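You operate a simulated robot arm through the tools that you are given. There is no shell and no other tool. Be economical: measure what you need, move in short steps, check, and stop when the job is done.

The job below is to be done with a simulated robot arm. You get a single attempt, and the scene is never put back.

TASK
Wind the chain up to 4 on the gauge and clamp it.
Fine: isolator switch off first, clamp lever free before you wind and tight after, isolator on again last.

The check looks at the end state, three seconds after you hand in, the way a careful person would. Anything else that was tipped, shoved, dropped, spilled or broken makes it a failure.

THE ROBOT
A 7-joint arm with a two-finger parallel gripper on a trunk, on a base that drives. Base frame: it is fixed to the floor where the robot stands at the start and does not move with it; the origin is under the middle of the robot, x ahead of it, y to its left, z up. Lengths are in m, angles in degrees, forces in N, time in s.
With the tool pointing down near the work surface it reaches from about 0.1 to 0.6 m from the robot's upright axis, wherever it stands. Its first joint turns from -166.0 to 166.0 degrees. Places, roughly: black zero button [1.8, 0.4, 1.1]; blue back button [1.8, -4.6, 1.3]; blue cord button [1.8, -1.3, 1.6]; blue drive switch [1.8, 0.3, 1.2]; blue oil valve [0.8, -0.6, 1.4]; far end stop button [1.8, 0.4, 1]; front guide bar [1.7, -1.3, 1.1]; green forward button [1.8, -4.5, 1.3]; green step button [1.8, -1.2, 1.6]; green take up wheel [0.8, -0.2, 1.2]; grey cover [3, 0.75, 0.75]; grey housing [3.25, 0.5, 1]; grey reset button [1.8, 0.5, 1.4]; grey ring [3.25, 0.75, 1]; guide bar knob [1.8, -1.3, 1]; isolator switch [0.9, 0, 1.4]. Payload 3.43 kg.
The TCP is the grasp point between the finger pads, 0.034 m short of the fingertips. In the tool frame z runs along the fingers and y along their closing line. Largest opening 0.128 m; finger width 0.024, thickness 0.012; the body of the gripper, 0.048 by 0.13 m, starts 0.096 m behind the TCP.
Orientation is told as [roll, pitch, yaw] about the base's x, y, z axes, in that order, counted from this pose: with the fingers straight down and closing along the base's y, the tool's x points along the base's -x, its y along +y and its z along -z.

THE INTERFACE
- The arm moves only by the tool step_arm. Its argument "deltas" is a list of rows, each a list of 3 entries, a list of its own where there are three numbers: the shift along the tool's x, y, z in units of 500 mm (1.0 is 500 mm), then the turn, a rotation vector about the tool's x, y, z in units of 45 degrees (1.0 is 45 degrees), then the gripper command, from -1 (shut) to 1 (fully open), values between in proportion. In form: [[[x, y, z], [wx, wy, wz], claw], ...]. A call has 1 to 20 rows; each row is the pose to reach, as a shift and turn from the pose commanded when the call began, along the tool's axes at that moment. A call with a number of a shift or a turn outside -1 to 1 is refused whole. Rows are played at 5 a second. More than 0.05 m and 8.6 degrees between two rows, or a gripper value outside its range, and nothing of the call is played. Where a pose cannot be reached the arm comes as near as it can. A force on the tool above 40 N (or 10 N above the force at the start of the call, whichever is more), or a blocked arm, ends the call early, and 0.2 s more pass. The fingers move at their own pace (about 0.108 m/s each) and stop on an object; they squeeze with about 29 N. The grip force told is the motor's: it shows also when the fingers shut on nothing. Time passes only in rows, and 0.2 s behind the last, so rows that repeat a pose let the fingers close. The reply holds the time, the measured pose of the TCP, the force on the tool along the base axes, the opening and the grip force, in the units named above and with some noise, with the torque about the TCP (base axes, N m) and any sound that the robot's microphone picked up, and new pictures: "pictures" is both (left out), scene, wrist or none.
- Cameras (640 x 400 px; columns grow to the right, rows downward): "scene" is now at [-0.006, 0.1016, 1.4625]; the picture's right is [-0.40, -0.92, 0.00], its down [-0.38, 0.17, -0.91] and it looks along [0.83, -0.36, -0.42] (base axes); focal length 286 px, centre (320, 200). "wrist" rides on the gripper at [0.076, -0.011, -0.16] in the tool frame; the picture's right is [0.15, 0.99, 0.00], its down [-0.88, 0.13, -0.46] and it looks along [-0.45, 0.07, 0.89] (tool axes); focal length 234 px, centre (320, 200). There is no depth. A picture from a camera that has moved, and an enlarged one, comes with that camera's place and axes in the base frame and with its lens.
- raise_lower(by): slides the trunk up (or, below 0, down) by that many m; the arm and the scene camera ride with it, the base frame stays. It gives what a move gives, with no picture.
- base_move(legs): drives the robot by 1 to 6 legs, each [ahead, left, turn to the left] in m, m and degrees, along the robot's own axes; the way and the turn of a leg run together, so that a leg with both is an arc; at most 1.5 m and 180 degrees a leg. The arm and the cameras ride along, it lands a little off, and it stops where it bumps. It gives what a move gives, and a new picture of the scene camera.
- head_to(pan, tilt): turns the head with the scene camera to pan (to the left, within 86 degrees either way) and tilt (down, from -29 to 69), counted from straight ahead of the robot. It gives what a move gives, and a new picture of the scene camera.
- enlarge(camera, box): a new picture of the part [left, top, right, bottom] of that camera's present view, enlarged. The clock stands still meanwhile.
- hand_in(): hands the job in; it is judged then, once.

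Go step by step. Nothing tells you exact positions but the pictures and the camera data: compare them with the known pose of the tool, close in by small moves and look again before you grip or let go. The budget is 120 turns and 260 pictures, counting those below and the enlarged ones. Unless the task says otherwise, let go and move clear before handing in, and close with one line.

The tools are called by a JSON object that holds its "op" and its "data". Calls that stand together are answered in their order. step_arm: Moves the arm, as the interface text tells. Its arguments: {"type":"object","properties":{"deltas":{"type":"array","items":{"type":"array"}},"pictures":{"type":"string","enum":["both","scene","wrist","none"]}},"required":["deltas"]} The other tools are called the same way: raise_lower (by) slides the trunk up or down; base_move (legs) drives the base; head_to (pan, tilt) turns the head that bears the scene camera; enlarge (camera, box) takes an enlarged picture of a part of a camera's view; hand_in () hands the job in.

At the start:

```text
clock: 0.0
ee_pos: [0.4022, -0.1339, 0.9992]
tool_rot: [0.1, 0.0, -0.1]
ft_force: [1.0, 0.4, -0.5]
torque: [-0.02, 0.0, -0.02]
opening: 0.1282
grasp_force: 0.1
trunk travel left (down, up): [-0.15, 0.174]
robot x, y, heading: [-0.0029, -0.002, 0.3]
head pan, tilt: [-23.6, 24.7]
```

scene: 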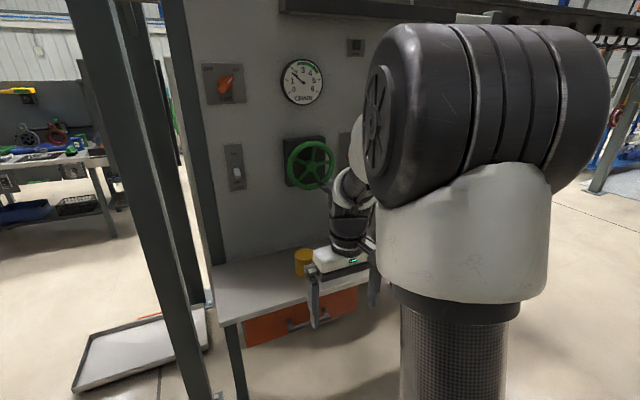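
wrist: 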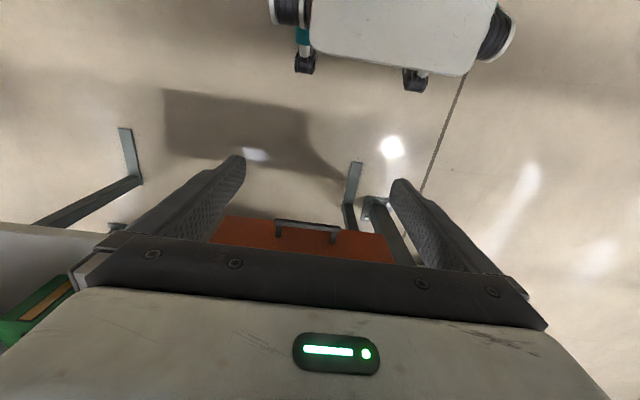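

I see a panel with an orange isolator switch, a chain gauge, a green wheel and a grey lever on the left. I'll look closer first.

{"op": "enlarge", "data": {"camera": "scene", "box": [190, 30, 350, 130]}}

{"op": "enlarge", "data": {"camera": "scene", "box": [200, 120, 360, 220]}}

{"op": "head_to", "data": {"pan": -5, "tilt": 10}}

```text
4.00 times, centred on (270, 80) of scene
camera zoom: at [-0.006, 0.1016, 1.4625], right [-0.4, -0.92, 0.0], down [-0.38, 0.17, -0.91], along [0.83, -0.36, -0.42], focal length 1145 px, centre (520, 680)
```

zoom: 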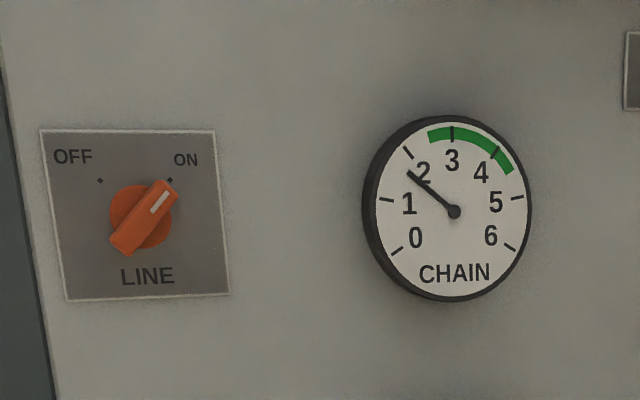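

```text
4.00 times, centred on (280, 170) of scene
camera zoom: at [-0.006, 0.1016, 1.4625], right [-0.4, -0.92, 0.0], down [-0.38, 0.17, -0.91], along [0.83, -0.36, -0.42], focal length 1145 px, centre (480, 320)
```

zoom: 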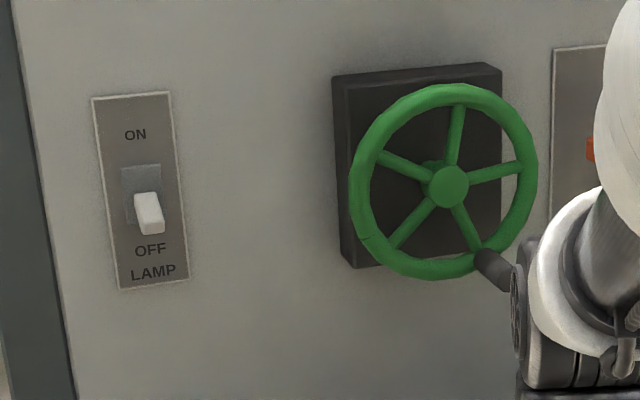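

```text
clock: 0.8
ee_pos: [0.4022, -0.1331, 1.0007]
tool_rot: [0.0, 0.0, 0.0]
ft_force: [0.2, 0.6, 0.0]
torque: [-0.06, -0.01, 0.01]
opening: 0.1279
grasp_force: 0.1
trunk travel left (down, up): [-0.15, 0.174]
robot x, y, heading: [0.0023, 0.0008, -0.0]
head pan, tilt: [-5.0, 10.0]
camera scene: at [0.0021, 0.1303, 1.4863], right [-0.09, -1.0, 0.0], down [-0.17, 0.02, -0.98], along [0.98, -0.09, -0.17], focal length 286 px, centre (320, 200)
```

scene: 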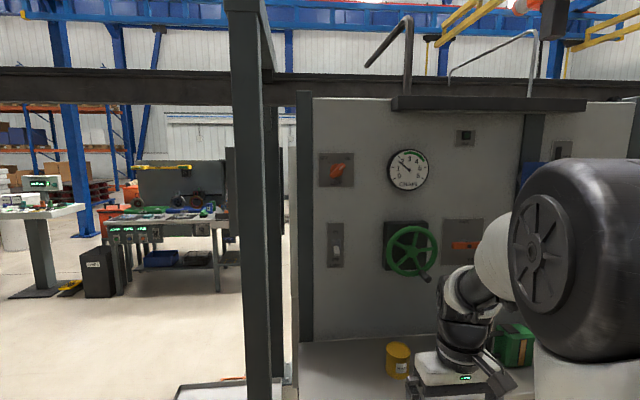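

The clamp lever seems to be the orange one right of the wheel; looking closer.

{"op": "enlarge", "data": {"camera": "scene", "box": [380, 200, 540, 300]}}

{"op": "enlarge", "data": {"camera": "scene", "box": [300, 100, 620, 300]}}

```text
4.00 times, centred on (460, 250) of scene
camera zoom: at [0.0021, 0.1303, 1.4863], right [-0.09, -1.0, 0.0], down [-0.17, 0.02, -0.98], along [0.98, -0.09, -0.17], focal length 1145 px, centre (-240, 0)
```

zoom: 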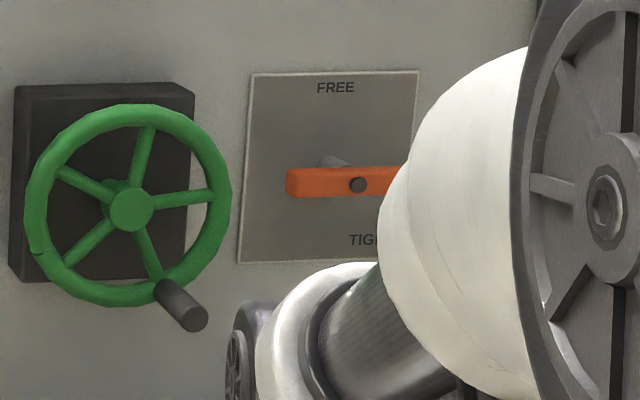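

```text
2.00 times, centred on (460, 200) of scene
camera zoom: at [0.0021, 0.1303, 1.4863], right [-0.09, -1.0, 0.0], down [-0.17, 0.02, -0.98], along [0.98, -0.09, -0.17], focal length 573 px, centre (40, 200)
```

zoom: 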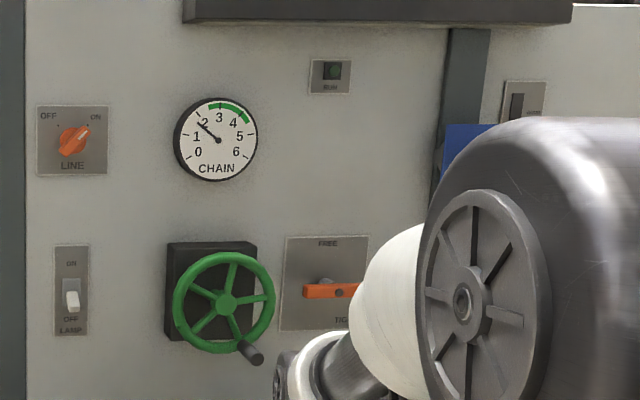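

Wheel sits about [0.82,-0.23,1.175], isolator about [0.88,0,1.42], clamp lever right of the wheel. I'll turn the gripper to point at the panel.

{"op": "step_arm", "data": {"deltas": [[[0, 0, -0.04], [0, -0.17, 0], 1], [[0, 0, -0.08], [0, -0.34, 0], 1], [[0, 0, -0.12], [0, -0.5, 0], 1], [[0, 0, -0.16], [0, -0.67, 0], 1], [[0, 0, -0.2], [0, -0.84, 0], 1], [[0, 0, -0.24], [0, -1.0, 0], 1]], "pictures": "scene"}}

{"op": "step_arm", "data": {"deltas": [[[0, 0, 0], [0, -0.17, 0], 1], [[0, 0, 0], [0, -0.34, 0], 1], [[0, 0, 0], [0, -0.5, 0], 1], [[0, 0, 0], [0, -0.67, 0], 1], [[0, 0, 0], [0, -0.84, 0], 1], [[0, 0, 0], [0, -1.0, 0], 1]]}}

```text
clock: 2.2
ee_pos: [0.4028, -0.1342, 1.0443]
tool_rot: [2.3, -34.0, -1.7]
ft_force: [0.1, -0.2, 0.3]
torque: [-0.03, 0.02, -0.02]
opening: 0.1279
grasp_force: 0.1
trunk travel left (down, up): [-0.15, 0.174]
robot x, y, heading: [0.0001, 0.002, 0.1]
head pan, tilt: [-5.0, 10.0]
stopped in row 6: the arm was blocked; the commanded pose is now the measured one
camera scene: at [0.0012, 0.1231, 1.4901], right [-0.17, -0.99, 0.0], down [-0.13, 0.02, -0.99], along [0.98, -0.17, -0.13], focal length 286 px, centre (320, 200)
```

scene: 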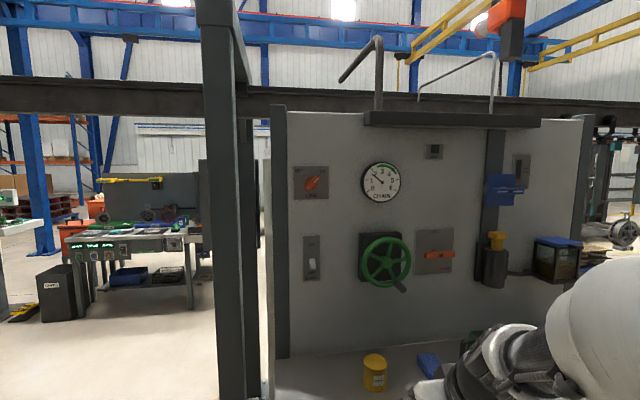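

```text
clock: 3.6
ee_pos: [0.4589, -0.1929, 1.0505]
tool_rot: [9.6, -79.2, -9.7]
ft_force: [0.2, 0.4, 0.2]
torque: [0.01, 0.03, -0.02]
opening: 0.1278
grasp_force: 0.1
out of reach, approached as far as the arm can: row 2, 3, 4, 5, 6
trunk travel left (down, up): [-0.15, 0.174]
robot x, y, heading: [0.0028, 0.0033, 0.0]
head pan, tilt: [-5.0, 10.0]
camera scene: at [0.0021, 0.1303, 1.4864], right [-0.09, -1.0, 0.0], down [-0.17, 0.02, -0.98], along [0.98, -0.09, -0.17], focal length 286 px, centre (320, 200)
camera wrist: at [0.2897, -0.2008, 1.0063], right [-0.02, 0.99, -0.11], down [-0.28, 0.1, 0.95], along [0.96, 0.05, 0.28], focal length 234 px, centre (320, 200)
```

scene: 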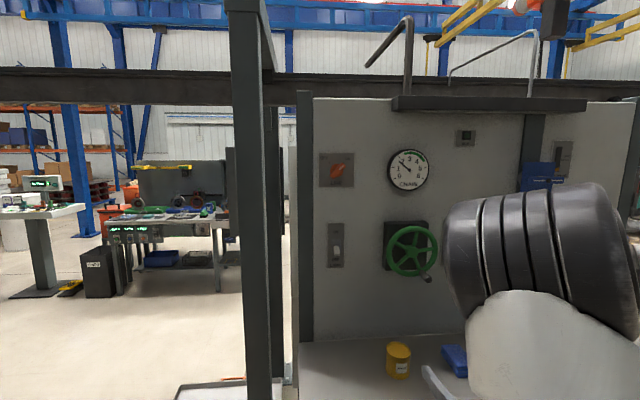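
wrist: 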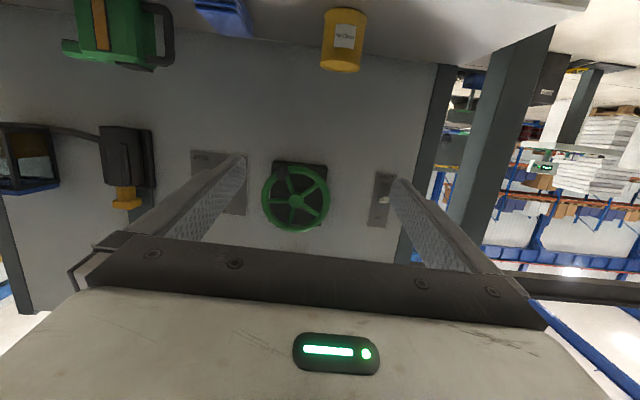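

The wrist view shows wheel, clamp plate and lamp switch. The table edge is about x 0.63 and my base front about 0.25, so I drive ahead 0.22 m and look.

{"op": "base_move", "data": {"legs": [[0.22, 0, 0]]}}

```text
clock: 5.3
ee_pos: [0.6814, -0.1905, 1.0498]
tool_rot: [9.9, -79.2, -9.8]
ft_force: [-0.8, 0.5, -0.1]
torque: [0.0, -0.04, -0.01]
opening: 0.128
grasp_force: 0.0
trunk travel left (down, up): [-0.15, 0.174]
robot x, y, heading: [0.2187, 0.0018, 0.1]
head pan, tilt: [-5.0, 10.0]
camera scene: at [0.2228, 0.1306, 1.4864], right [-0.08, -1.0, 0.0], down [-0.17, 0.01, -0.98], along [0.98, -0.08, -0.17], focal length 286 px, centre (320, 200)
```

scene: 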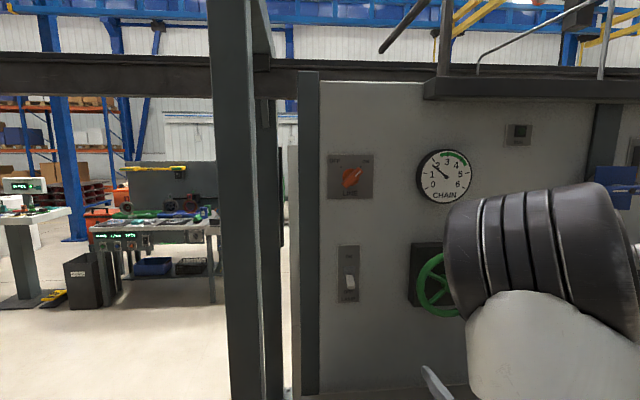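

{"op": "enlarge", "data": {"camera": "scene", "box": [300, 120, 500, 245]}}

{"op": "enlarge", "data": {"camera": "wrist", "box": [0, 0, 640, 400]}}

```text
3.20 times, centred on (400, 182) of scene
camera zoom: at [0.2228, 0.1306, 1.4864], right [-0.08, -1.0, 0.0], down [-0.17, 0.01, -0.98], along [0.98, -0.08, -0.17], focal length 916 px, centre (64, 256)
```

zoom: 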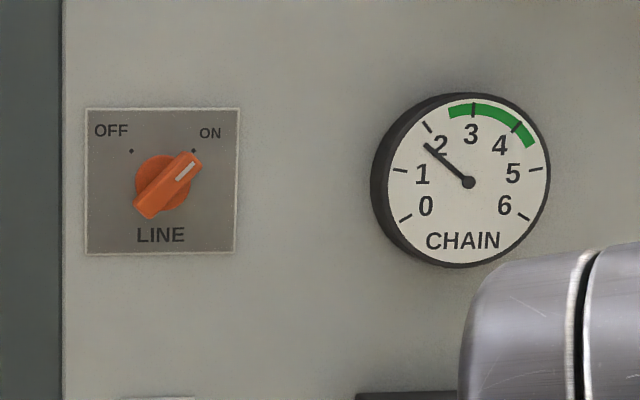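

```text
1.00 times, centred on (320, 200) of wrist (not enlarged: the box is as wide or as high as the picture)
camera zoom: at [0.5111, -0.1993, 1.0065], right [-0.02, 0.99, -0.11], down [-0.28, 0.1, 0.95], along [0.96, 0.06, 0.28], focal length 234 px, centre (320, 200)
```

zoom: 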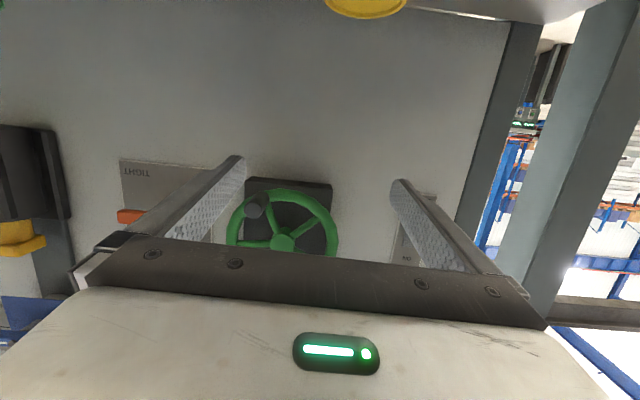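

Panel face estimated at x≈0.87, isolator knob about [0.85,0.005,1.423]. I move the gripper up in front of it, standing well off.

{"op": "step_arm", "data": {"deltas": [[[-0.073, 0.042, -0.006], [0, -0.024, 0], -0.1], [[-0.146, 0.085, -0.011], [0, -0.047, 0], -0.1], [[-0.218, 0.127, -0.017], [0, -0.071, 0], -0.1], [[-0.291, 0.17, -0.022], [0, -0.094, 0], -0.1], [[-0.364, 0.212, -0.028], [0, -0.118, 0], -0.1], [[-0.437, 0.254, -0.034], [0, -0.142, 0], -0.1], [[-0.51, 0.297, -0.039], [0, -0.165, 0], -0.1], [[-0.582, 0.339, -0.045], [0, -0.189, 0], -0.1], [[-0.655, 0.382, -0.05], [0, -0.212, 0], -0.1], [[-0.728, 0.424, -0.056], [0, -0.236, 0], -0.1]]}}

```text
clock: 7.1
ee_pos: [0.7421, 0.0289, 1.2839]
tool_rot: [34.1, -79.4, -24.8]
ft_force: [0.2, -0.6, -0.8]
torque: [-0.01, -0.02, -0.01]
opening: 0.0578
grasp_force: 0.1
out of reach, approached as far as the arm can: row 1, 2, 3
trunk travel left (down, up): [-0.15, 0.174]
robot x, y, heading: [0.2251, -0.0023, 0.0]
head pan, tilt: [-5.0, 10.0]
stopped in row 8: the arm was blocked; the commanded pose is now the measured one
camera scene: at [0.2216, 0.15, 1.4912], right [0.13, -0.99, 0.0], down [-0.12, -0.02, -0.99], along [0.98, 0.13, -0.12], focal length 286 px, centre (320, 200)
camera wrist: at [0.5779, -0.0025, 1.2333], right [-0.18, 0.98, -0.04], down [-0.32, -0.02, 0.95], along [0.93, 0.18, 0.31], focal length 234 px, centre (320, 200)
```

scene: 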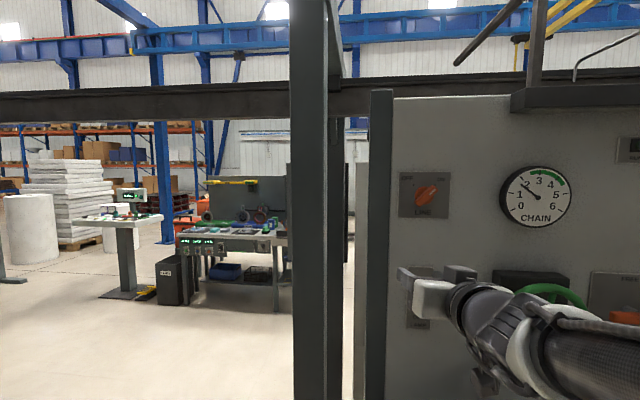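
wrist: 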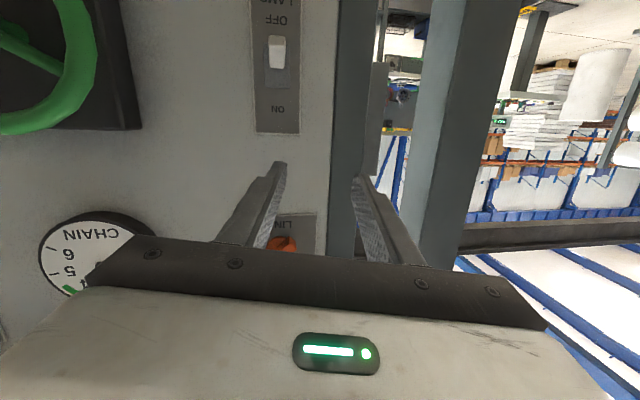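

The arm stalled short (a joint limit) at z 1.28. Raising the trunk brings the gripper up to the isolator's height.

{"op": "raise_lower", "data": {"by": 0.14}}

{"op": "step_arm", "data": {"deltas": [[[0, 0, 0], [0, -0.03, 0], -0.1]]}}

```text
clock: 8.8
ee_pos: [0.7436, 0.0344, 1.431]
tool_rot: [34.9, -80.1, -24.8]
ft_force: [0.2, -1.2, -0.9]
torque: [0.01, -0.05, 0.04]
opening: 0.0575
grasp_force: 0.0
trunk travel left (down, up): [-0.29, 0.034]
robot x, y, heading: [0.221, -0.0019, 0.1]
head pan, tilt: [-5.0, 10.0]
```

```text
clock: 9.2
ee_pos: [0.7462, 0.0401, 1.4248]
tool_rot: [39.5, -80.6, -28.8]
ft_force: [-0.1, -1.3, 1.3]
torque: [-0.03, 0.09, -0.01]
opening: 0.0576
grasp_force: 0.1
trunk travel left (down, up): [-0.29, 0.034]
robot x, y, heading: [0.2204, 0.0019, -0.1]
head pan, tilt: [-5.0, 10.0]
camera scene: at [0.2208, 0.1609, 1.6245], right [0.24, -0.97, 0.0], down [-0.19, -0.05, -0.98], along [0.95, 0.24, -0.19], focal length 286 px, centre (320, 200)
camera wrist: at [0.5838, 0.005, 1.371], right [-0.2, 0.98, -0.04], down [-0.34, -0.03, 0.94], along [0.92, 0.2, 0.34], focal length 234 px, centre (320, 200)
```

scene: 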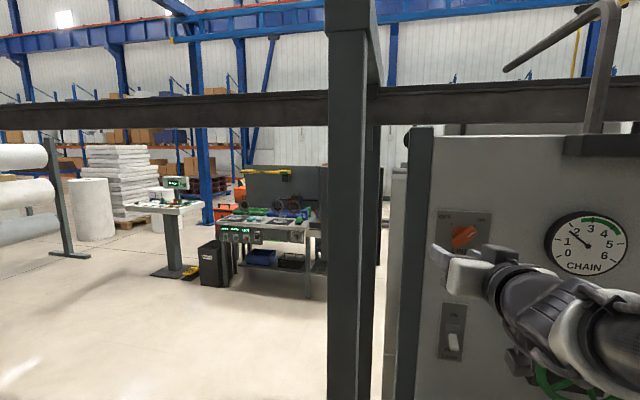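
wrist: 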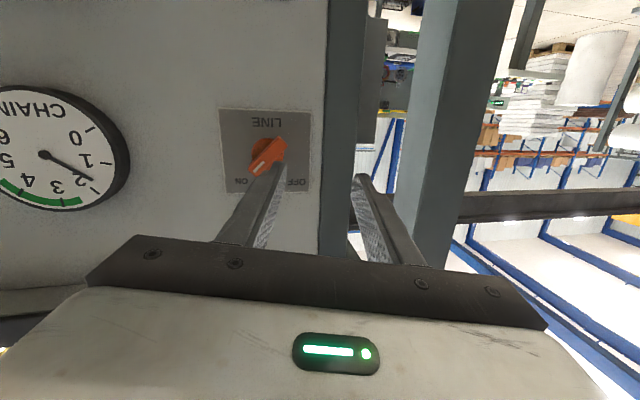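

The isolator is in view ahead. I square the tool to the panel and roll it 45° so the fingers close across the knob bar, at about x 0.76.

{"op": "step_arm", "data": {"deltas": [[[0, -0.014, 0.002], [0.026, -0.043, 0.147], -0.1], [[0, -0.028, 0.004], [0.052, -0.085, 0.293], -0.1], [[0, -0.042, 0.006], [0.078, -0.128, 0.44], -0.1], [[0, -0.056, 0.008], [0.104, -0.171, 0.586], -0.1], [[0, -0.07, 0.01], [0.13, -0.213, 0.733], -0.1], [[0, -0.084, 0.013], [0.156, -0.256, 0.879], -0.1], [[0, -0.084, 0.013], [0.156, -0.256, 0.879], -0.1]]}}

```text
clock: 11.0
ee_pos: [0.7704, -0.0323, 1.3989]
tool_rot: [87.1, -40.8, -89.8]
ft_force: [-0.4, -0.2, -0.5]
torque: [0.02, 0.02, 0.01]
opening: 0.0577
grasp_force: 0.1
trunk travel left (down, up): [-0.29, 0.034]
robot x, y, heading: [0.2226, 0.0001, 0.4]
head pan, tilt: [-5.0, 10.0]
stopped in row 7: the arm was blocked; the commanded pose is now the measured one
camera scene: at [0.1567, 0.2278, 1.6221], right [0.96, -0.28, 0.0], down [-0.06, -0.21, -0.98], along [0.27, 0.94, -0.22], focal length 286 px, centre (320, 200)
camera wrist: at [0.6106, 0.0242, 1.348], right [0.05, 0.76, 0.65], down [-0.45, -0.57, 0.69], along [0.89, -0.32, 0.31], focal length 234 px, centre (320, 200)
```

scene: 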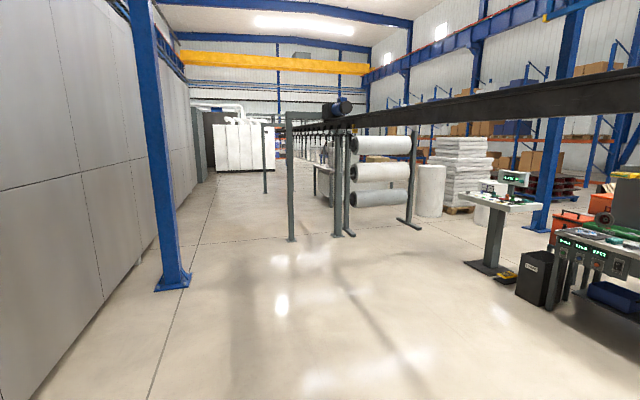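
wrist: 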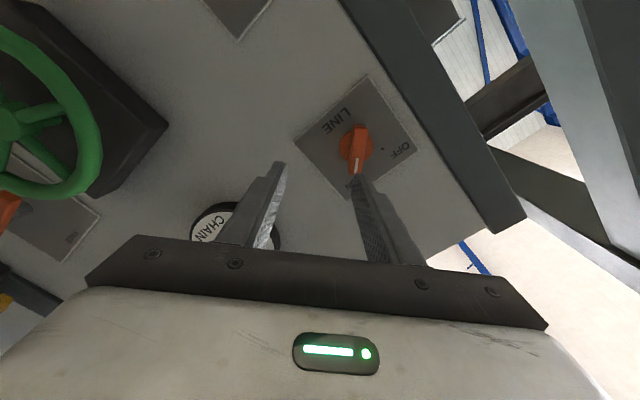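

The waist has swung far left because the work lies too far to the left for this arm. I'll back off and shift the base left so the isolator sits in front of the arm's natural side.

{"op": "base_move", "data": {"legs": [[-0.2, 0, 0], [0, 0.17, 0]]}}

```text
clock: 14.5
ee_pos: [0.5655, 0.1375, 1.3962]
tool_rot: [86.8, -40.7, -89.8]
ft_force: [-0.2, 1.1, -0.5]
torque: [0.0, -0.1, -0.02]
opening: 0.0577
grasp_force: 0.1
trunk travel left (down, up): [-0.29, 0.034]
robot x, y, heading: [0.0211, 0.1682, 0.2]
head pan, tilt: [-5.0, 10.0]
camera scene: at [-0.0465, 0.3977, 1.6222], right [0.96, -0.28, 0.0], down [-0.06, -0.21, -0.98], along [0.27, 0.94, -0.22], focal length 286 px, centre (320, 200)
```

scene: 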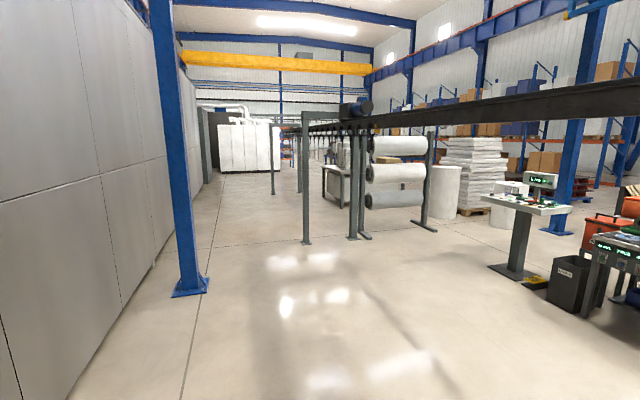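

{"op": "step_arm", "data": {"deltas": [[[-0.06, -0.038, 0.002], [0, 0, 0], -0.1], [[-0.119, -0.076, 0.004], [0, 0, 0], -0.1], [[-0.179, -0.114, 0.006], [0, 0, 0], -0.1], [[-0.238, -0.152, 0.008], [0, 0, 0], -0.1]]}}

```text
clock: 15.5
ee_pos: [0.5696, -0.0013, 1.4154]
tool_rot: [86.7, -40.6, -89.7]
ft_force: [0.4, 0.8, -0.5]
torque: [0.04, 0.01, -0.03]
opening: 0.0576
grasp_force: 0.0
trunk travel left (down, up): [-0.29, 0.034]
robot x, y, heading: [0.0179, 0.1701, -0.1]
head pan, tilt: [-5.0, 10.0]
camera scene: at [0.0198, 0.3001, 1.6265], right [-0.09, -1.0, 0.0], down [-0.17, 0.01, -0.98], along [0.98, -0.08, -0.17], focal length 286 px, centre (320, 200)
camera wrist: at [0.4098, 0.055, 1.3662], right [0.05, 0.75, 0.65], down [-0.44, -0.57, 0.69], along [0.89, -0.33, 0.31], focal length 234 px, centre (320, 200)
```

scene: 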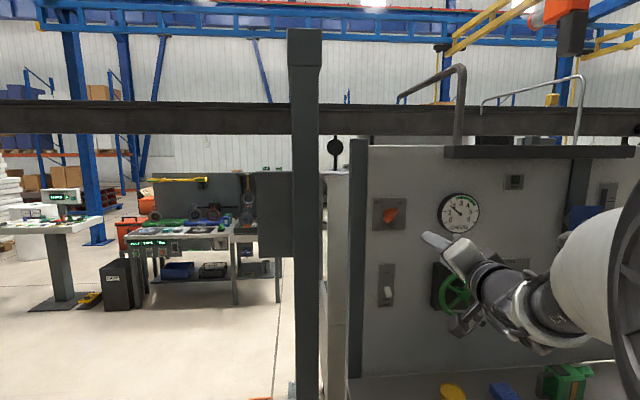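
wrist: 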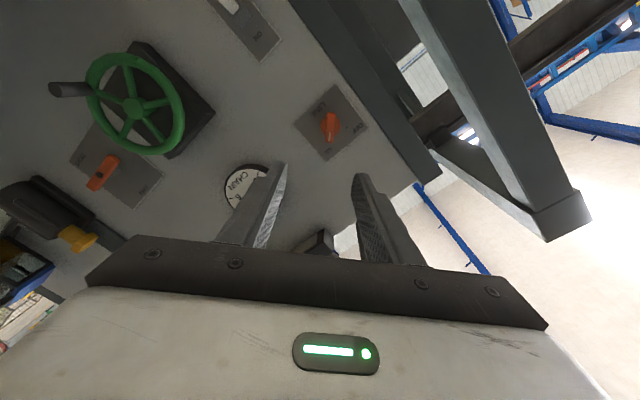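

The waist is back straight and the tool is properly oriented. The knob triangulates to about [0.87,0.002,1.42]; I drive forward 0.2 m.

{"op": "base_move", "data": {"legs": [[0.2, 0, 0]]}}

{"op": "enlarge", "data": {"camera": "wrist", "box": [0, 0, 640, 400]}}

```text
clock: 17.1
ee_pos: [0.7648, -0.003, 1.4166]
tool_rot: [86.8, -40.7, -89.8]
ft_force: [0.5, 0.9, 0.0]
torque: [-0.01, -0.02, 0.0]
opening: 0.0575
grasp_force: 0.0
trunk travel left (down, up): [-0.29, 0.034]
robot x, y, heading: [0.2143, 0.1693, -0.2]
head pan, tilt: [-5.0, 10.0]
camera scene: at [0.2161, 0.2991, 1.6264], right [-0.09, -1.0, 0.0], down [-0.17, 0.02, -0.98], along [0.98, -0.09, -0.17], focal length 286 px, centre (320, 200)
```

scene: 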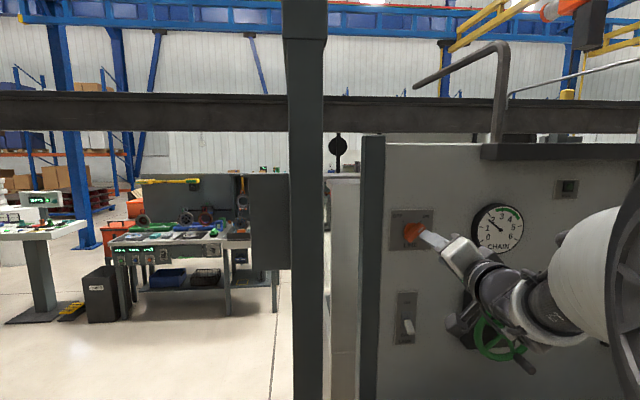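

```text
1.00 times, centred on (320, 200) of wrist (not enlarged: the box is as wide or as high as the picture)
camera zoom: at [0.6054, 0.0533, 1.3664], right [0.05, 0.76, 0.65], down [-0.45, -0.57, 0.69], along [0.89, -0.33, 0.31], focal length 234 px, centre (320, 200)
```

zoom: 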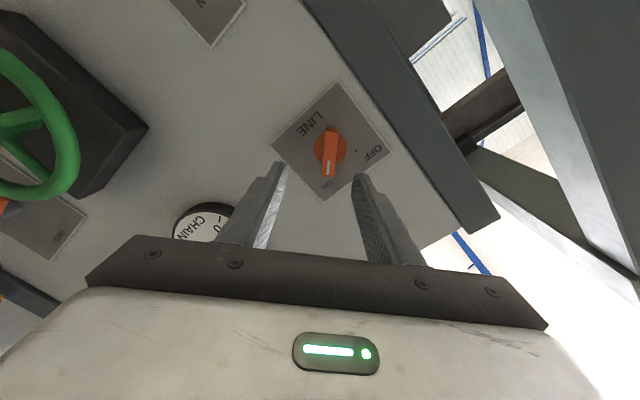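

Fingers straddle the knob bar and the bar is aligned with the fingers. Advance to x 0.83 and check.

{"op": "step_arm", "data": {"deltas": [[[0.002, 0.005, 0.043], [-0.023, 0, 0], -0.1], [[0.004, 0.011, 0.086], [-0.046, 0, 0], -0.1], [[0.005, 0.016, 0.129], [-0.068, 0, 0], -0.1], [[0.005, 0.016, 0.129], [-0.068, 0, 0], -0.1]]}}

```text
clock: 18.1
ee_pos: [0.8298, 0.002, 1.4166]
tool_rot: [89.9, -40.8, -89.9]
ft_force: [-1.1, 0.3, -0.2]
torque: [0.01, 0.01, 0.01]
opening: 0.0573
grasp_force: 0.2
trunk travel left (down, up): [-0.29, 0.034]
robot x, y, heading: [0.215, 0.1696, -0.3]
head pan, tilt: [-5.0, 10.0]
camera scene: at [0.2158, 0.2991, 1.6264], right [-0.09, -1.0, 0.0], down [-0.17, 0.02, -0.98], along [0.98, -0.09, -0.17], focal length 286 px, centre (320, 200)
camera wrist: at [0.6711, 0.0527, 1.3603], right [0.0, 0.76, 0.65], down [-0.45, -0.58, 0.67], along [0.89, -0.3, 0.34], focal length 234 px, centre (320, 200)
```

scene: 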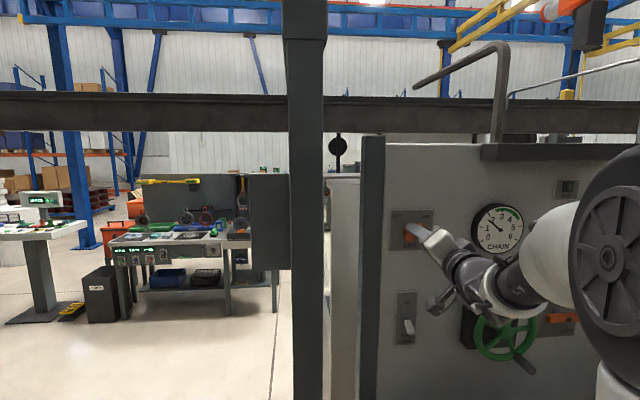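
wrist: 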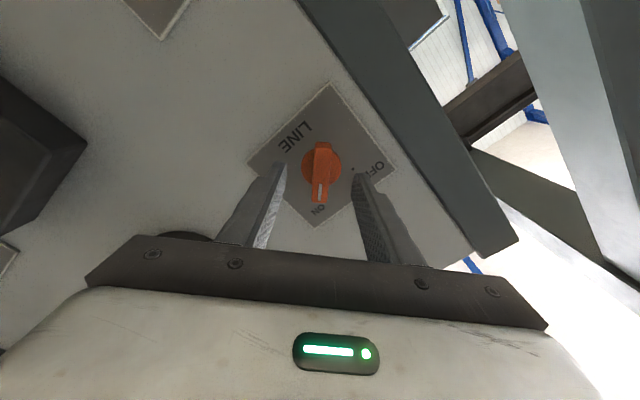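

{"op": "step_arm", "data": {"deltas": [[[0, 0, 0.02], [0, 0, 0], -0.1], [[0, 0, 0.04], [0, 0, 0], -0.1], [[0, 0, 0.06], [0, 0, 0], -0.1]], "pictures": "wrist"}}

{"op": "enlarge", "data": {"camera": "scene", "box": [370, 190, 530, 290]}}

```text
clock: 18.9
ee_pos: [0.8587, 0.0017, 1.418]
tool_rot: [90.0, -40.7, -89.9]
ft_force: [-0.6, 0.4, -0.2]
torque: [-0.01, 0.01, 0.02]
opening: 0.0575
grasp_force: 0.1
trunk travel left (down, up): [-0.29, 0.034]
robot x, y, heading: [0.2129, 0.1692, -0.4]
head pan, tilt: [-5.0, 10.0]
camera wrist: at [0.7004, 0.0538, 1.3622], right [0.0, 0.76, 0.65], down [-0.45, -0.58, 0.67], along [0.89, -0.3, 0.34], focal length 234 px, centre (320, 200)
```

wrist: 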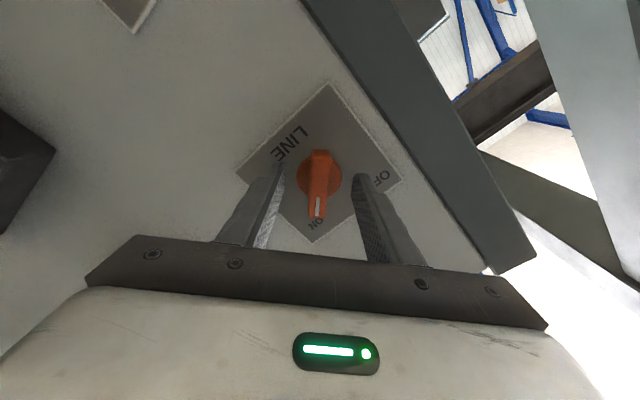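

```text
4.00 times, centred on (450, 240) of scene
camera zoom: at [0.2157, 0.2991, 1.6264], right [-0.09, -1.0, 0.0], down [-0.17, 0.02, -0.98], along [0.98, -0.09, -0.17], focal length 1145 px, centre (-200, 40)
```

zoom: 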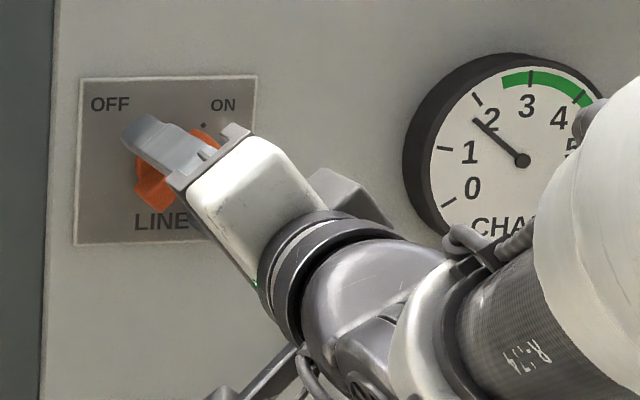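

{"op": "step_arm", "data": {"deltas": [[[0, 0, 0.01], [0, 0, 0], -0.1], [[0, 0, 0.02], [0, 0, 0], -0.1], [[0, 0, 0.03], [0, 0, 0], -0.1], [[0, 0, 0.04], [0, 0, 0], -0.1]]}}

{"op": "enlarge", "data": {"camera": "scene", "box": [370, 190, 530, 290]}}

```text
clock: 19.8
ee_pos: [0.8685, 0.0031, 1.4177]
tool_rot: [89.6, -40.9, -89.9]
ft_force: [-30.1, 3.8, -2.0]
torque: [-0.01, -0.81, 0.63]
opening: 0.058
grasp_force: 0.1
trunk travel left (down, up): [-0.29, 0.034]
robot x, y, heading: [0.2144, 0.1654, -0.5]
head pan, tilt: [-5.0, 10.0]
stopped in row 4: the force on the tool passed its limit at 46 N (the readings are from after the stop); the commanded pose is now the measured one
camera scene: at [0.2097, 0.2999, 1.6264], right [-0.09, -1.0, 0.0], down [-0.17, 0.02, -0.99], along [0.98, -0.09, -0.17], focal length 286 px, centre (320, 200)
camera wrist: at [0.7105, 0.0531, 1.3618], right [0.0, 0.76, 0.65], down [-0.45, -0.58, 0.68], along [0.89, -0.3, 0.34], focal length 234 px, centre (320, 200)
```

scene: 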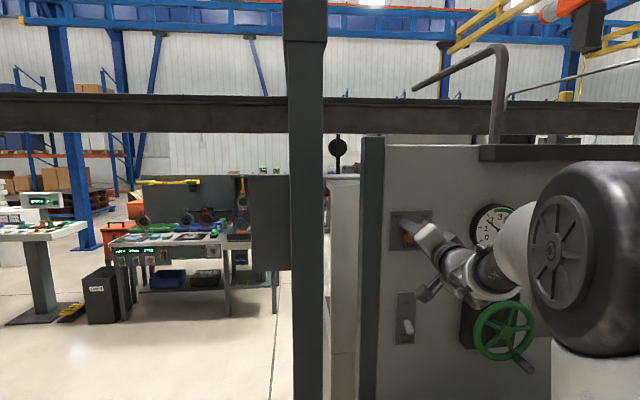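
wrist: 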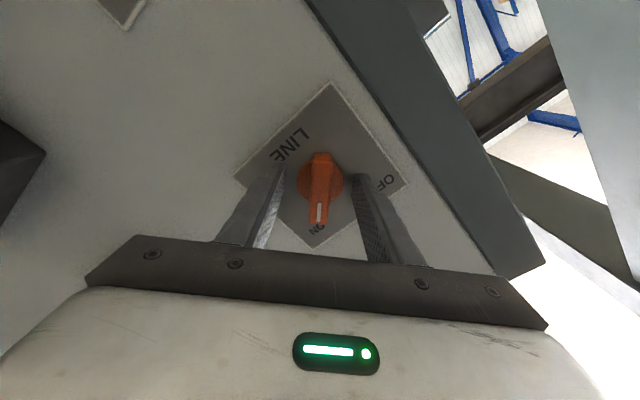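

```text
4.00 times, centred on (450, 240) of scene
camera zoom: at [0.2097, 0.2999, 1.6264], right [-0.09, -1.0, 0.0], down [-0.17, 0.02, -0.99], along [0.98, -0.09, -0.17], focal length 1145 px, centre (-200, 40)
```

zoom: 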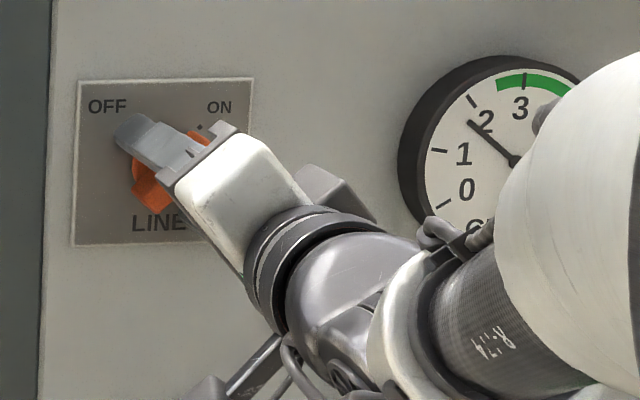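

The fingertips touched the plate (x≈0.903). Back off 5 mm and close on the bar.

{"op": "step_arm", "data": {"deltas": [[[0, 0, -0.01], [0, 0, 0], -0.1], [[0, 0, -0.01], [0, 0, 0], -0.6], [[0, 0, -0.01], [0, 0, 0], -1], [[0, 0, -0.01], [0, 0, 0], -1], [[0, 0, -0.01], [0, 0, 0], -1]], "pictures": "wrist"}}

```text
clock: 21.0
ee_pos: [0.869, 0.0035, 1.4176]
tool_rot: [89.8, -40.8, -89.8]
ft_force: [2.1, 2.7, 10.8]
torque: [0.01, -0.25, 0.58]
opening: 0.0416
grasp_force: 45.3
trunk travel left (down, up): [-0.29, 0.034]
robot x, y, heading: [0.2099, 0.1659, -0.3]
head pan, tilt: [-5.0, 10.0]
camera wrist: at [0.7104, 0.054, 1.3614], right [0.0, 0.76, 0.65], down [-0.45, -0.58, 0.68], along [0.89, -0.3, 0.34], focal length 234 px, centre (320, 200)
```

wrist: 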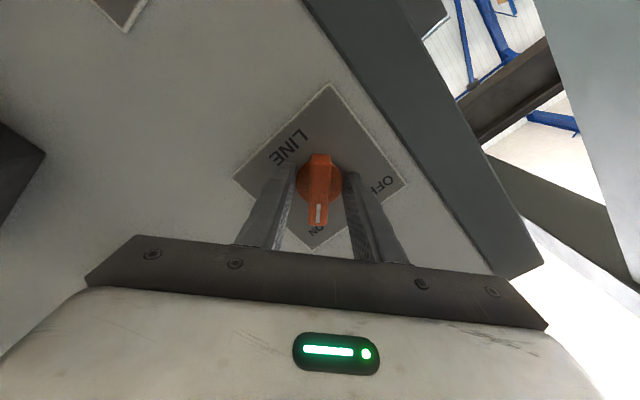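

I gripped the round base, not the bar. Open, back 20 mm, and close again.

{"op": "step_arm", "data": {"deltas": [[[0, 0, 0], [0, 0, 0], -0.1], [[0, 0, -0.01], [0, 0, 0], -0.1], [[0, 0, -0.03], [0, 0, 0], -0.1], [[0, 0, -0.04], [0, 0, 0], -0.4], [[0, 0, -0.04], [0, 0, 0], -1], [[0, 0, -0.04], [0, 0, 0], -1], [[0, 0, -0.04], [0, 0, 0], -1], [[0, 0, -0.04], [0, 0, 0], -1]]}}

{"op": "enlarge", "data": {"camera": "wrist", "box": [220, 80, 420, 280]}}

```text
clock: 22.8
ee_pos: [0.8491, 0.0014, 1.4176]
tool_rot: [89.7, -40.8, -89.7]
ft_force: [4.1, 1.7, 8.9]
torque: [-1.12, 0.0, 0.65]
opening: 0.0172
grasp_force: 45.0
trunk travel left (down, up): [-0.29, 0.034]
robot x, y, heading: [0.2124, 0.1711, -0.5]
head pan, tilt: [-5.0, 10.0]
camera scene: at [0.2148, 0.3, 1.6264], right [-0.09, -1.0, 0.0], down [-0.17, 0.02, -0.98], along [0.98, -0.09, -0.17], focal length 286 px, centre (320, 200)
camera wrist: at [0.6911, 0.0532, 1.362], right [0.0, 0.76, 0.65], down [-0.45, -0.58, 0.68], along [0.89, -0.3, 0.34], focal length 234 px, centre (320, 200)
```

scene: 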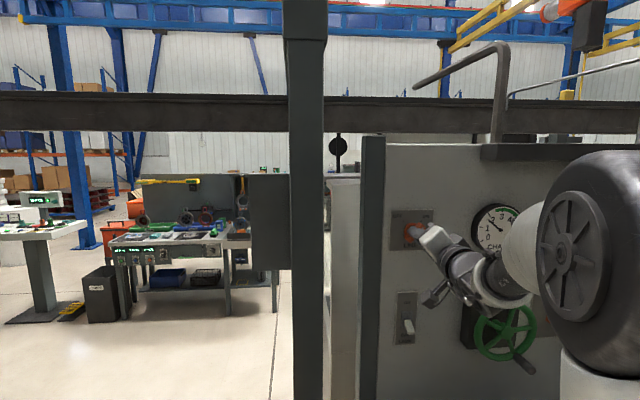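
wrist: 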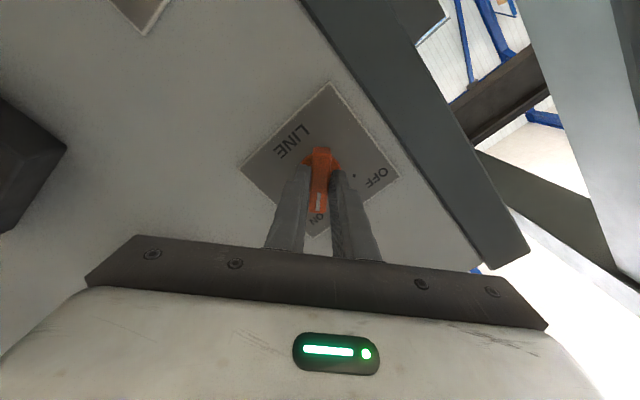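

```text
2.00 times, centred on (320, 180) of wrist
camera zoom: at [0.6911, 0.0532, 1.362], right [0.0, 0.76, 0.65], down [-0.45, -0.58, 0.68], along [0.89, -0.3, 0.34], focal length 468 px, centre (320, 240)
```

zoom: 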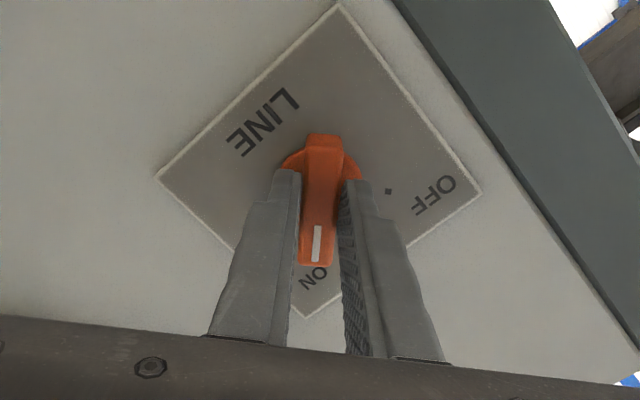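

I have the bar (17 mm). Turning it toward OFF.

{"op": "step_arm", "data": {"deltas": [[[0, 0, 0], [0, 0, -0.17], -1], [[0, 0, 0], [0, 0, -0.34], -1], [[0, 0, 0], [0, 0, -0.51], -1], [[0, 0, 0], [0, 0, -0.68], -1], [[0, 0, 0], [0, 0, -0.84], -1], [[0, 0, 0], [0, 0, -1], -1]]}}

```text
clock: 24.2
ee_pos: [0.8503, -0.0001, 1.4169]
tool_rot: [85.8, -85.8, -86.1]
ft_force: [10.8, -5.7, 16.2]
torque: [0.03, -0.23, -0.09]
opening: 0.0156
grasp_force: 45.3
trunk travel left (down, up): [-0.29, 0.034]
robot x, y, heading: [0.213, 0.1691, -0.5]
head pan, tilt: [-5.0, 10.0]
camera scene: at [0.2154, 0.2986, 1.6266], right [-0.09, -1.0, 0.0], down [-0.17, 0.02, -0.98], along [0.98, -0.09, -0.17], focal length 286 px, centre (320, 200)
camera wrist: at [0.6909, -0.0038, 1.3426], right [0.0, 1.0, -0.07], down [-0.45, 0.07, 0.89], along [0.89, 0.03, 0.45], focal length 234 px, centre (320, 200)
```

scene: 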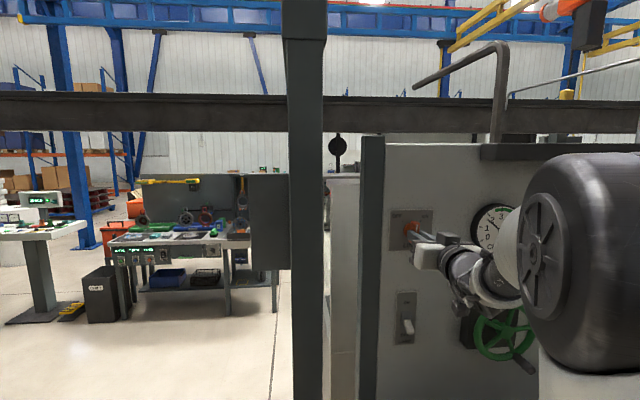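
wrist: 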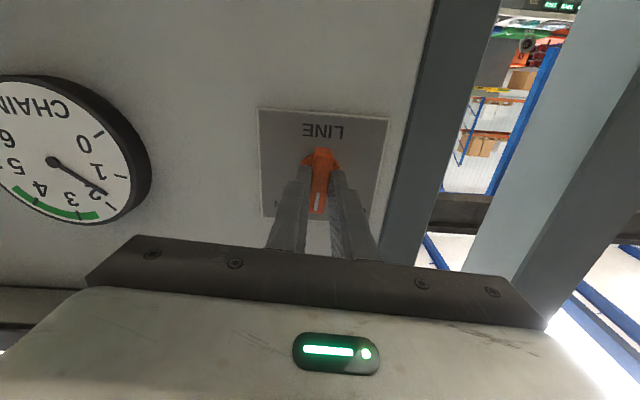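

The knob turned to vertical along with the gripper; continuing to OFF.

{"op": "step_arm", "data": {"deltas": [[[0, 0, 0], [0, 0, -0.17], -1], [[0, 0, 0], [0, 0, -0.34], -1], [[0, 0, 0], [0, 0, -0.51], -1], [[0, 0, 0], [0, 0, -0.68], -1], [[0, 0, 0], [0, 0, -0.84], -1], [[0, 0, 0], [0, 0, -0.97], -1]]}}

```text
clock: 25.6
ee_pos: [0.8494, -0.0024, 1.4169]
tool_rot: [-89.7, -50.6, 89.5]
ft_force: [6.5, -7.3, 22.7]
torque: [0.0, -0.52, -0.49]
opening: 0.0161
grasp_force: 45.3
trunk travel left (down, up): [-0.29, 0.034]
robot x, y, heading: [0.2112, 0.1678, -0.6]
head pan, tilt: [-5.0, 10.0]
camera scene: at [0.2139, 0.2984, 1.6265], right [-0.09, -1.0, 0.0], down [-0.17, 0.02, -0.98], along [0.98, -0.09, -0.17], focal length 286 px, centre (320, 200)
camera wrist: at [0.6906, -0.0571, 1.3678], right [0.0, 0.67, -0.74], down [-0.45, 0.66, 0.6], along [0.89, 0.33, 0.3], focal length 234 px, centre (320, 200)
```

scene: 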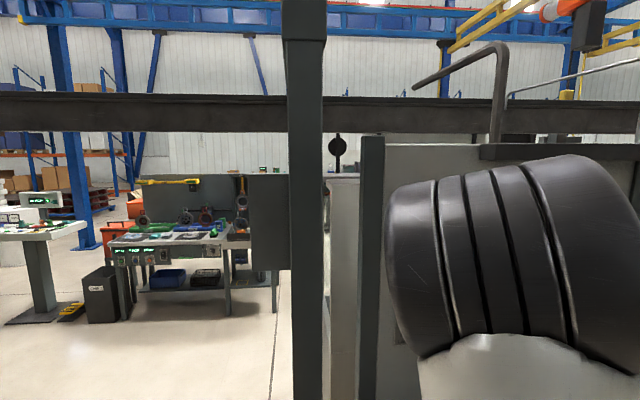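
wrist: 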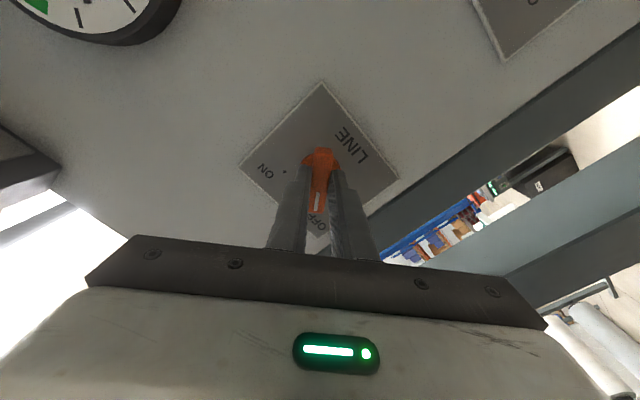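

The indicator points at OFF. Release and back straight out.

{"op": "step_arm", "data": {"deltas": [[[0, 0, 0], [0, 0, 0], -0.1], [[0, 0, 0], [0, 0, 0], -0.1], [[0, 0, -0.08], [0, 0, 0], -0.1], [[0, 0, -0.16], [0, 0, 0], -0.1], [[0, 0, -0.24], [0, 0, 0], -0.1]]}}

{"op": "enlarge", "data": {"camera": "wrist", "box": [220, 60, 420, 260]}}

```text
clock: 26.8
ee_pos: [0.73, 0.0027, 1.4137]
tool_rot: [-89.3, -50.7, 89.6]
ft_force: [0.1, 0.2, -0.3]
torque: [-0.03, 0.0, 0.04]
opening: 0.0574
grasp_force: 0.0
trunk travel left (down, up): [-0.29, 0.034]
robot x, y, heading: [0.2111, 0.1726, -0.2]
head pan, tilt: [-5.0, 10.0]
camera scene: at [0.2148, 0.299, 1.6265], right [-0.09, -1.0, 0.0], down [-0.17, 0.02, -0.98], along [0.98, -0.09, -0.17], focal length 286 px, centre (320, 200)
camera wrist: at [0.5719, -0.053, 1.3646], right [-0.01, 0.67, -0.74], down [-0.45, 0.66, 0.6], along [0.89, 0.34, 0.3], focal length 234 px, centre (320, 200)
```

scene: 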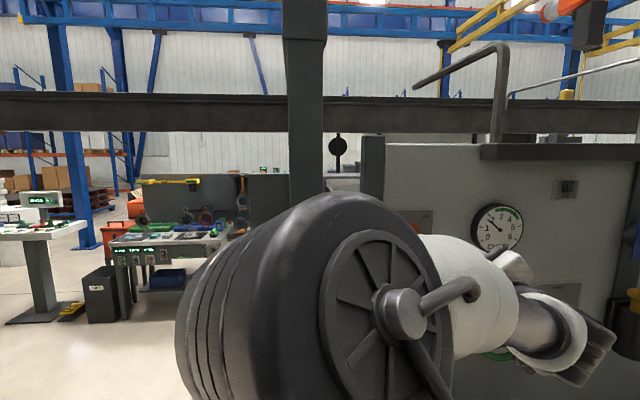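
wrist: 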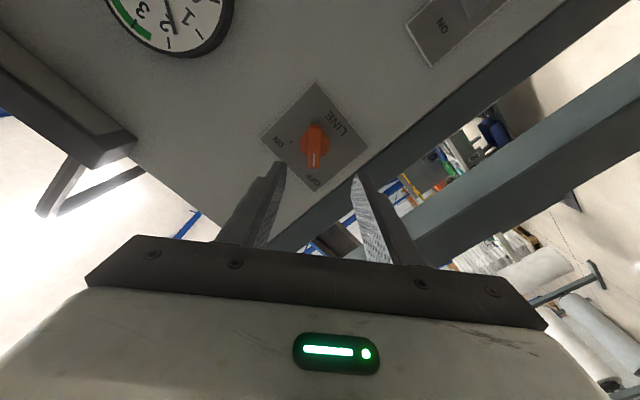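

```text
2.00 times, centred on (320, 160) of wrist
camera zoom: at [0.5719, -0.053, 1.3646], right [-0.01, 0.67, -0.74], down [-0.45, 0.66, 0.6], along [0.89, 0.34, 0.3], focal length 468 px, centre (320, 280)
```

zoom: 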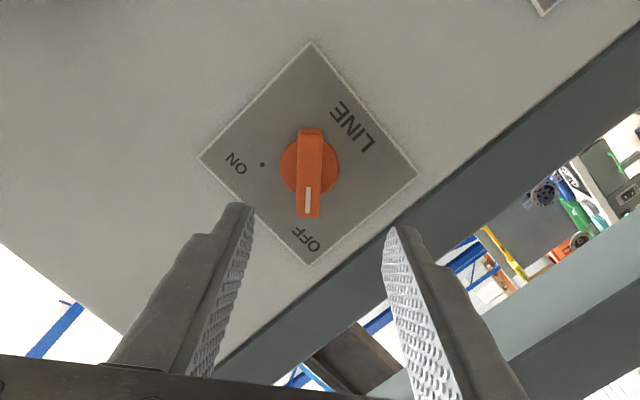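

Isolator is off. Now I roll the gripper level, back away, shift right and lower to look at the clamp lever.

{"op": "step_arm", "data": {"deltas": [[[0, 0, 0], [0, 0, 0.17], -0.1], [[0, 0, 0], [0, 0, 0.34], -0.1], [[0, 0, 0], [0, 0, 0.51], -0.1], [[0, 0, 0], [0, 0, 0.68], -0.1], [[0, 0, 0], [0, 0, 0.84], -0.1], [[0, 0, 0], [0, 0, 1.0], -0.1]], "pictures": "none"}}

{"op": "base_move", "data": {"legs": [[-0.15, 0, 0], [0, -0.4, 0]]}}

{"op": "raise_lower", "data": {"by": -0.23}}

{"op": "enlarge", "data": {"camera": "wrist", "box": [0, 0, 640, 400]}}

```text
clock: 28.2
ee_pos: [0.7304, 0.0015, 1.4145]
tool_rot: [85.9, -84.3, -86.1]
ft_force: [-0.6, 0.9, 0.1]
torque: [0.0, 0.02, -0.01]
opening: 0.0575
grasp_force: 0.1
trunk travel left (down, up): [-0.29, 0.034]
robot x, y, heading: [0.2141, 0.1666, -0.3]
head pan, tilt: [-5.0, 10.0]
```

```text
clock: 33.7
ee_pos: [0.5828, -0.4115, 1.4157]
tool_rot: [85.8, -84.3, -86.0]
ft_force: [-0.5, 0.7, -0.8]
torque: [0.02, 0.03, 0.0]
opening: 0.0574
grasp_force: 0.0
trunk travel left (down, up): [-0.29, 0.034]
robot x, y, heading: [0.0652, -0.2467, 0.0]
head pan, tilt: [-5.0, 10.0]
camera scene: at [0.0676, -0.1144, 1.6264], right [-0.09, -1.0, 0.0], down [-0.17, 0.02, -0.98], along [0.98, -0.09, -0.17], focal length 286 px, centre (320, 200)
```

scene: 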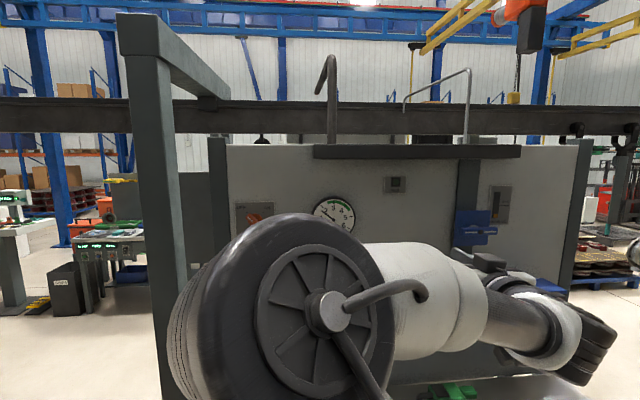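

```text
clock: 36.1
ee_pos: [0.5827, -0.4113, 1.1855]
tool_rot: [85.8, -84.3, -85.9]
ft_force: [0.9, -0.2, -0.9]
torque: [-0.03, -0.01, -0.01]
opening: 0.0575
grasp_force: 0.1
trunk travel left (down, up): [-0.06, 0.264]
robot x, y, heading: [0.0665, -0.2467, -0.4]
head pan, tilt: [-5.0, 10.0]
```

```text
1.00 times, centred on (320, 200) of wrist (not enlarged: the box is as wide or as high as the picture)
camera zoom: at [0.4234, -0.4143, 1.1115], right [0.0, 1.0, -0.05], down [-0.45, 0.04, 0.89], along [0.89, 0.02, 0.45], focal length 234 px, centre (320, 200)
```

zoom: 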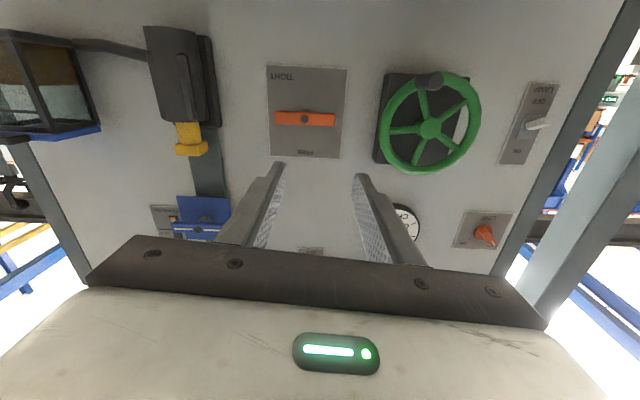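

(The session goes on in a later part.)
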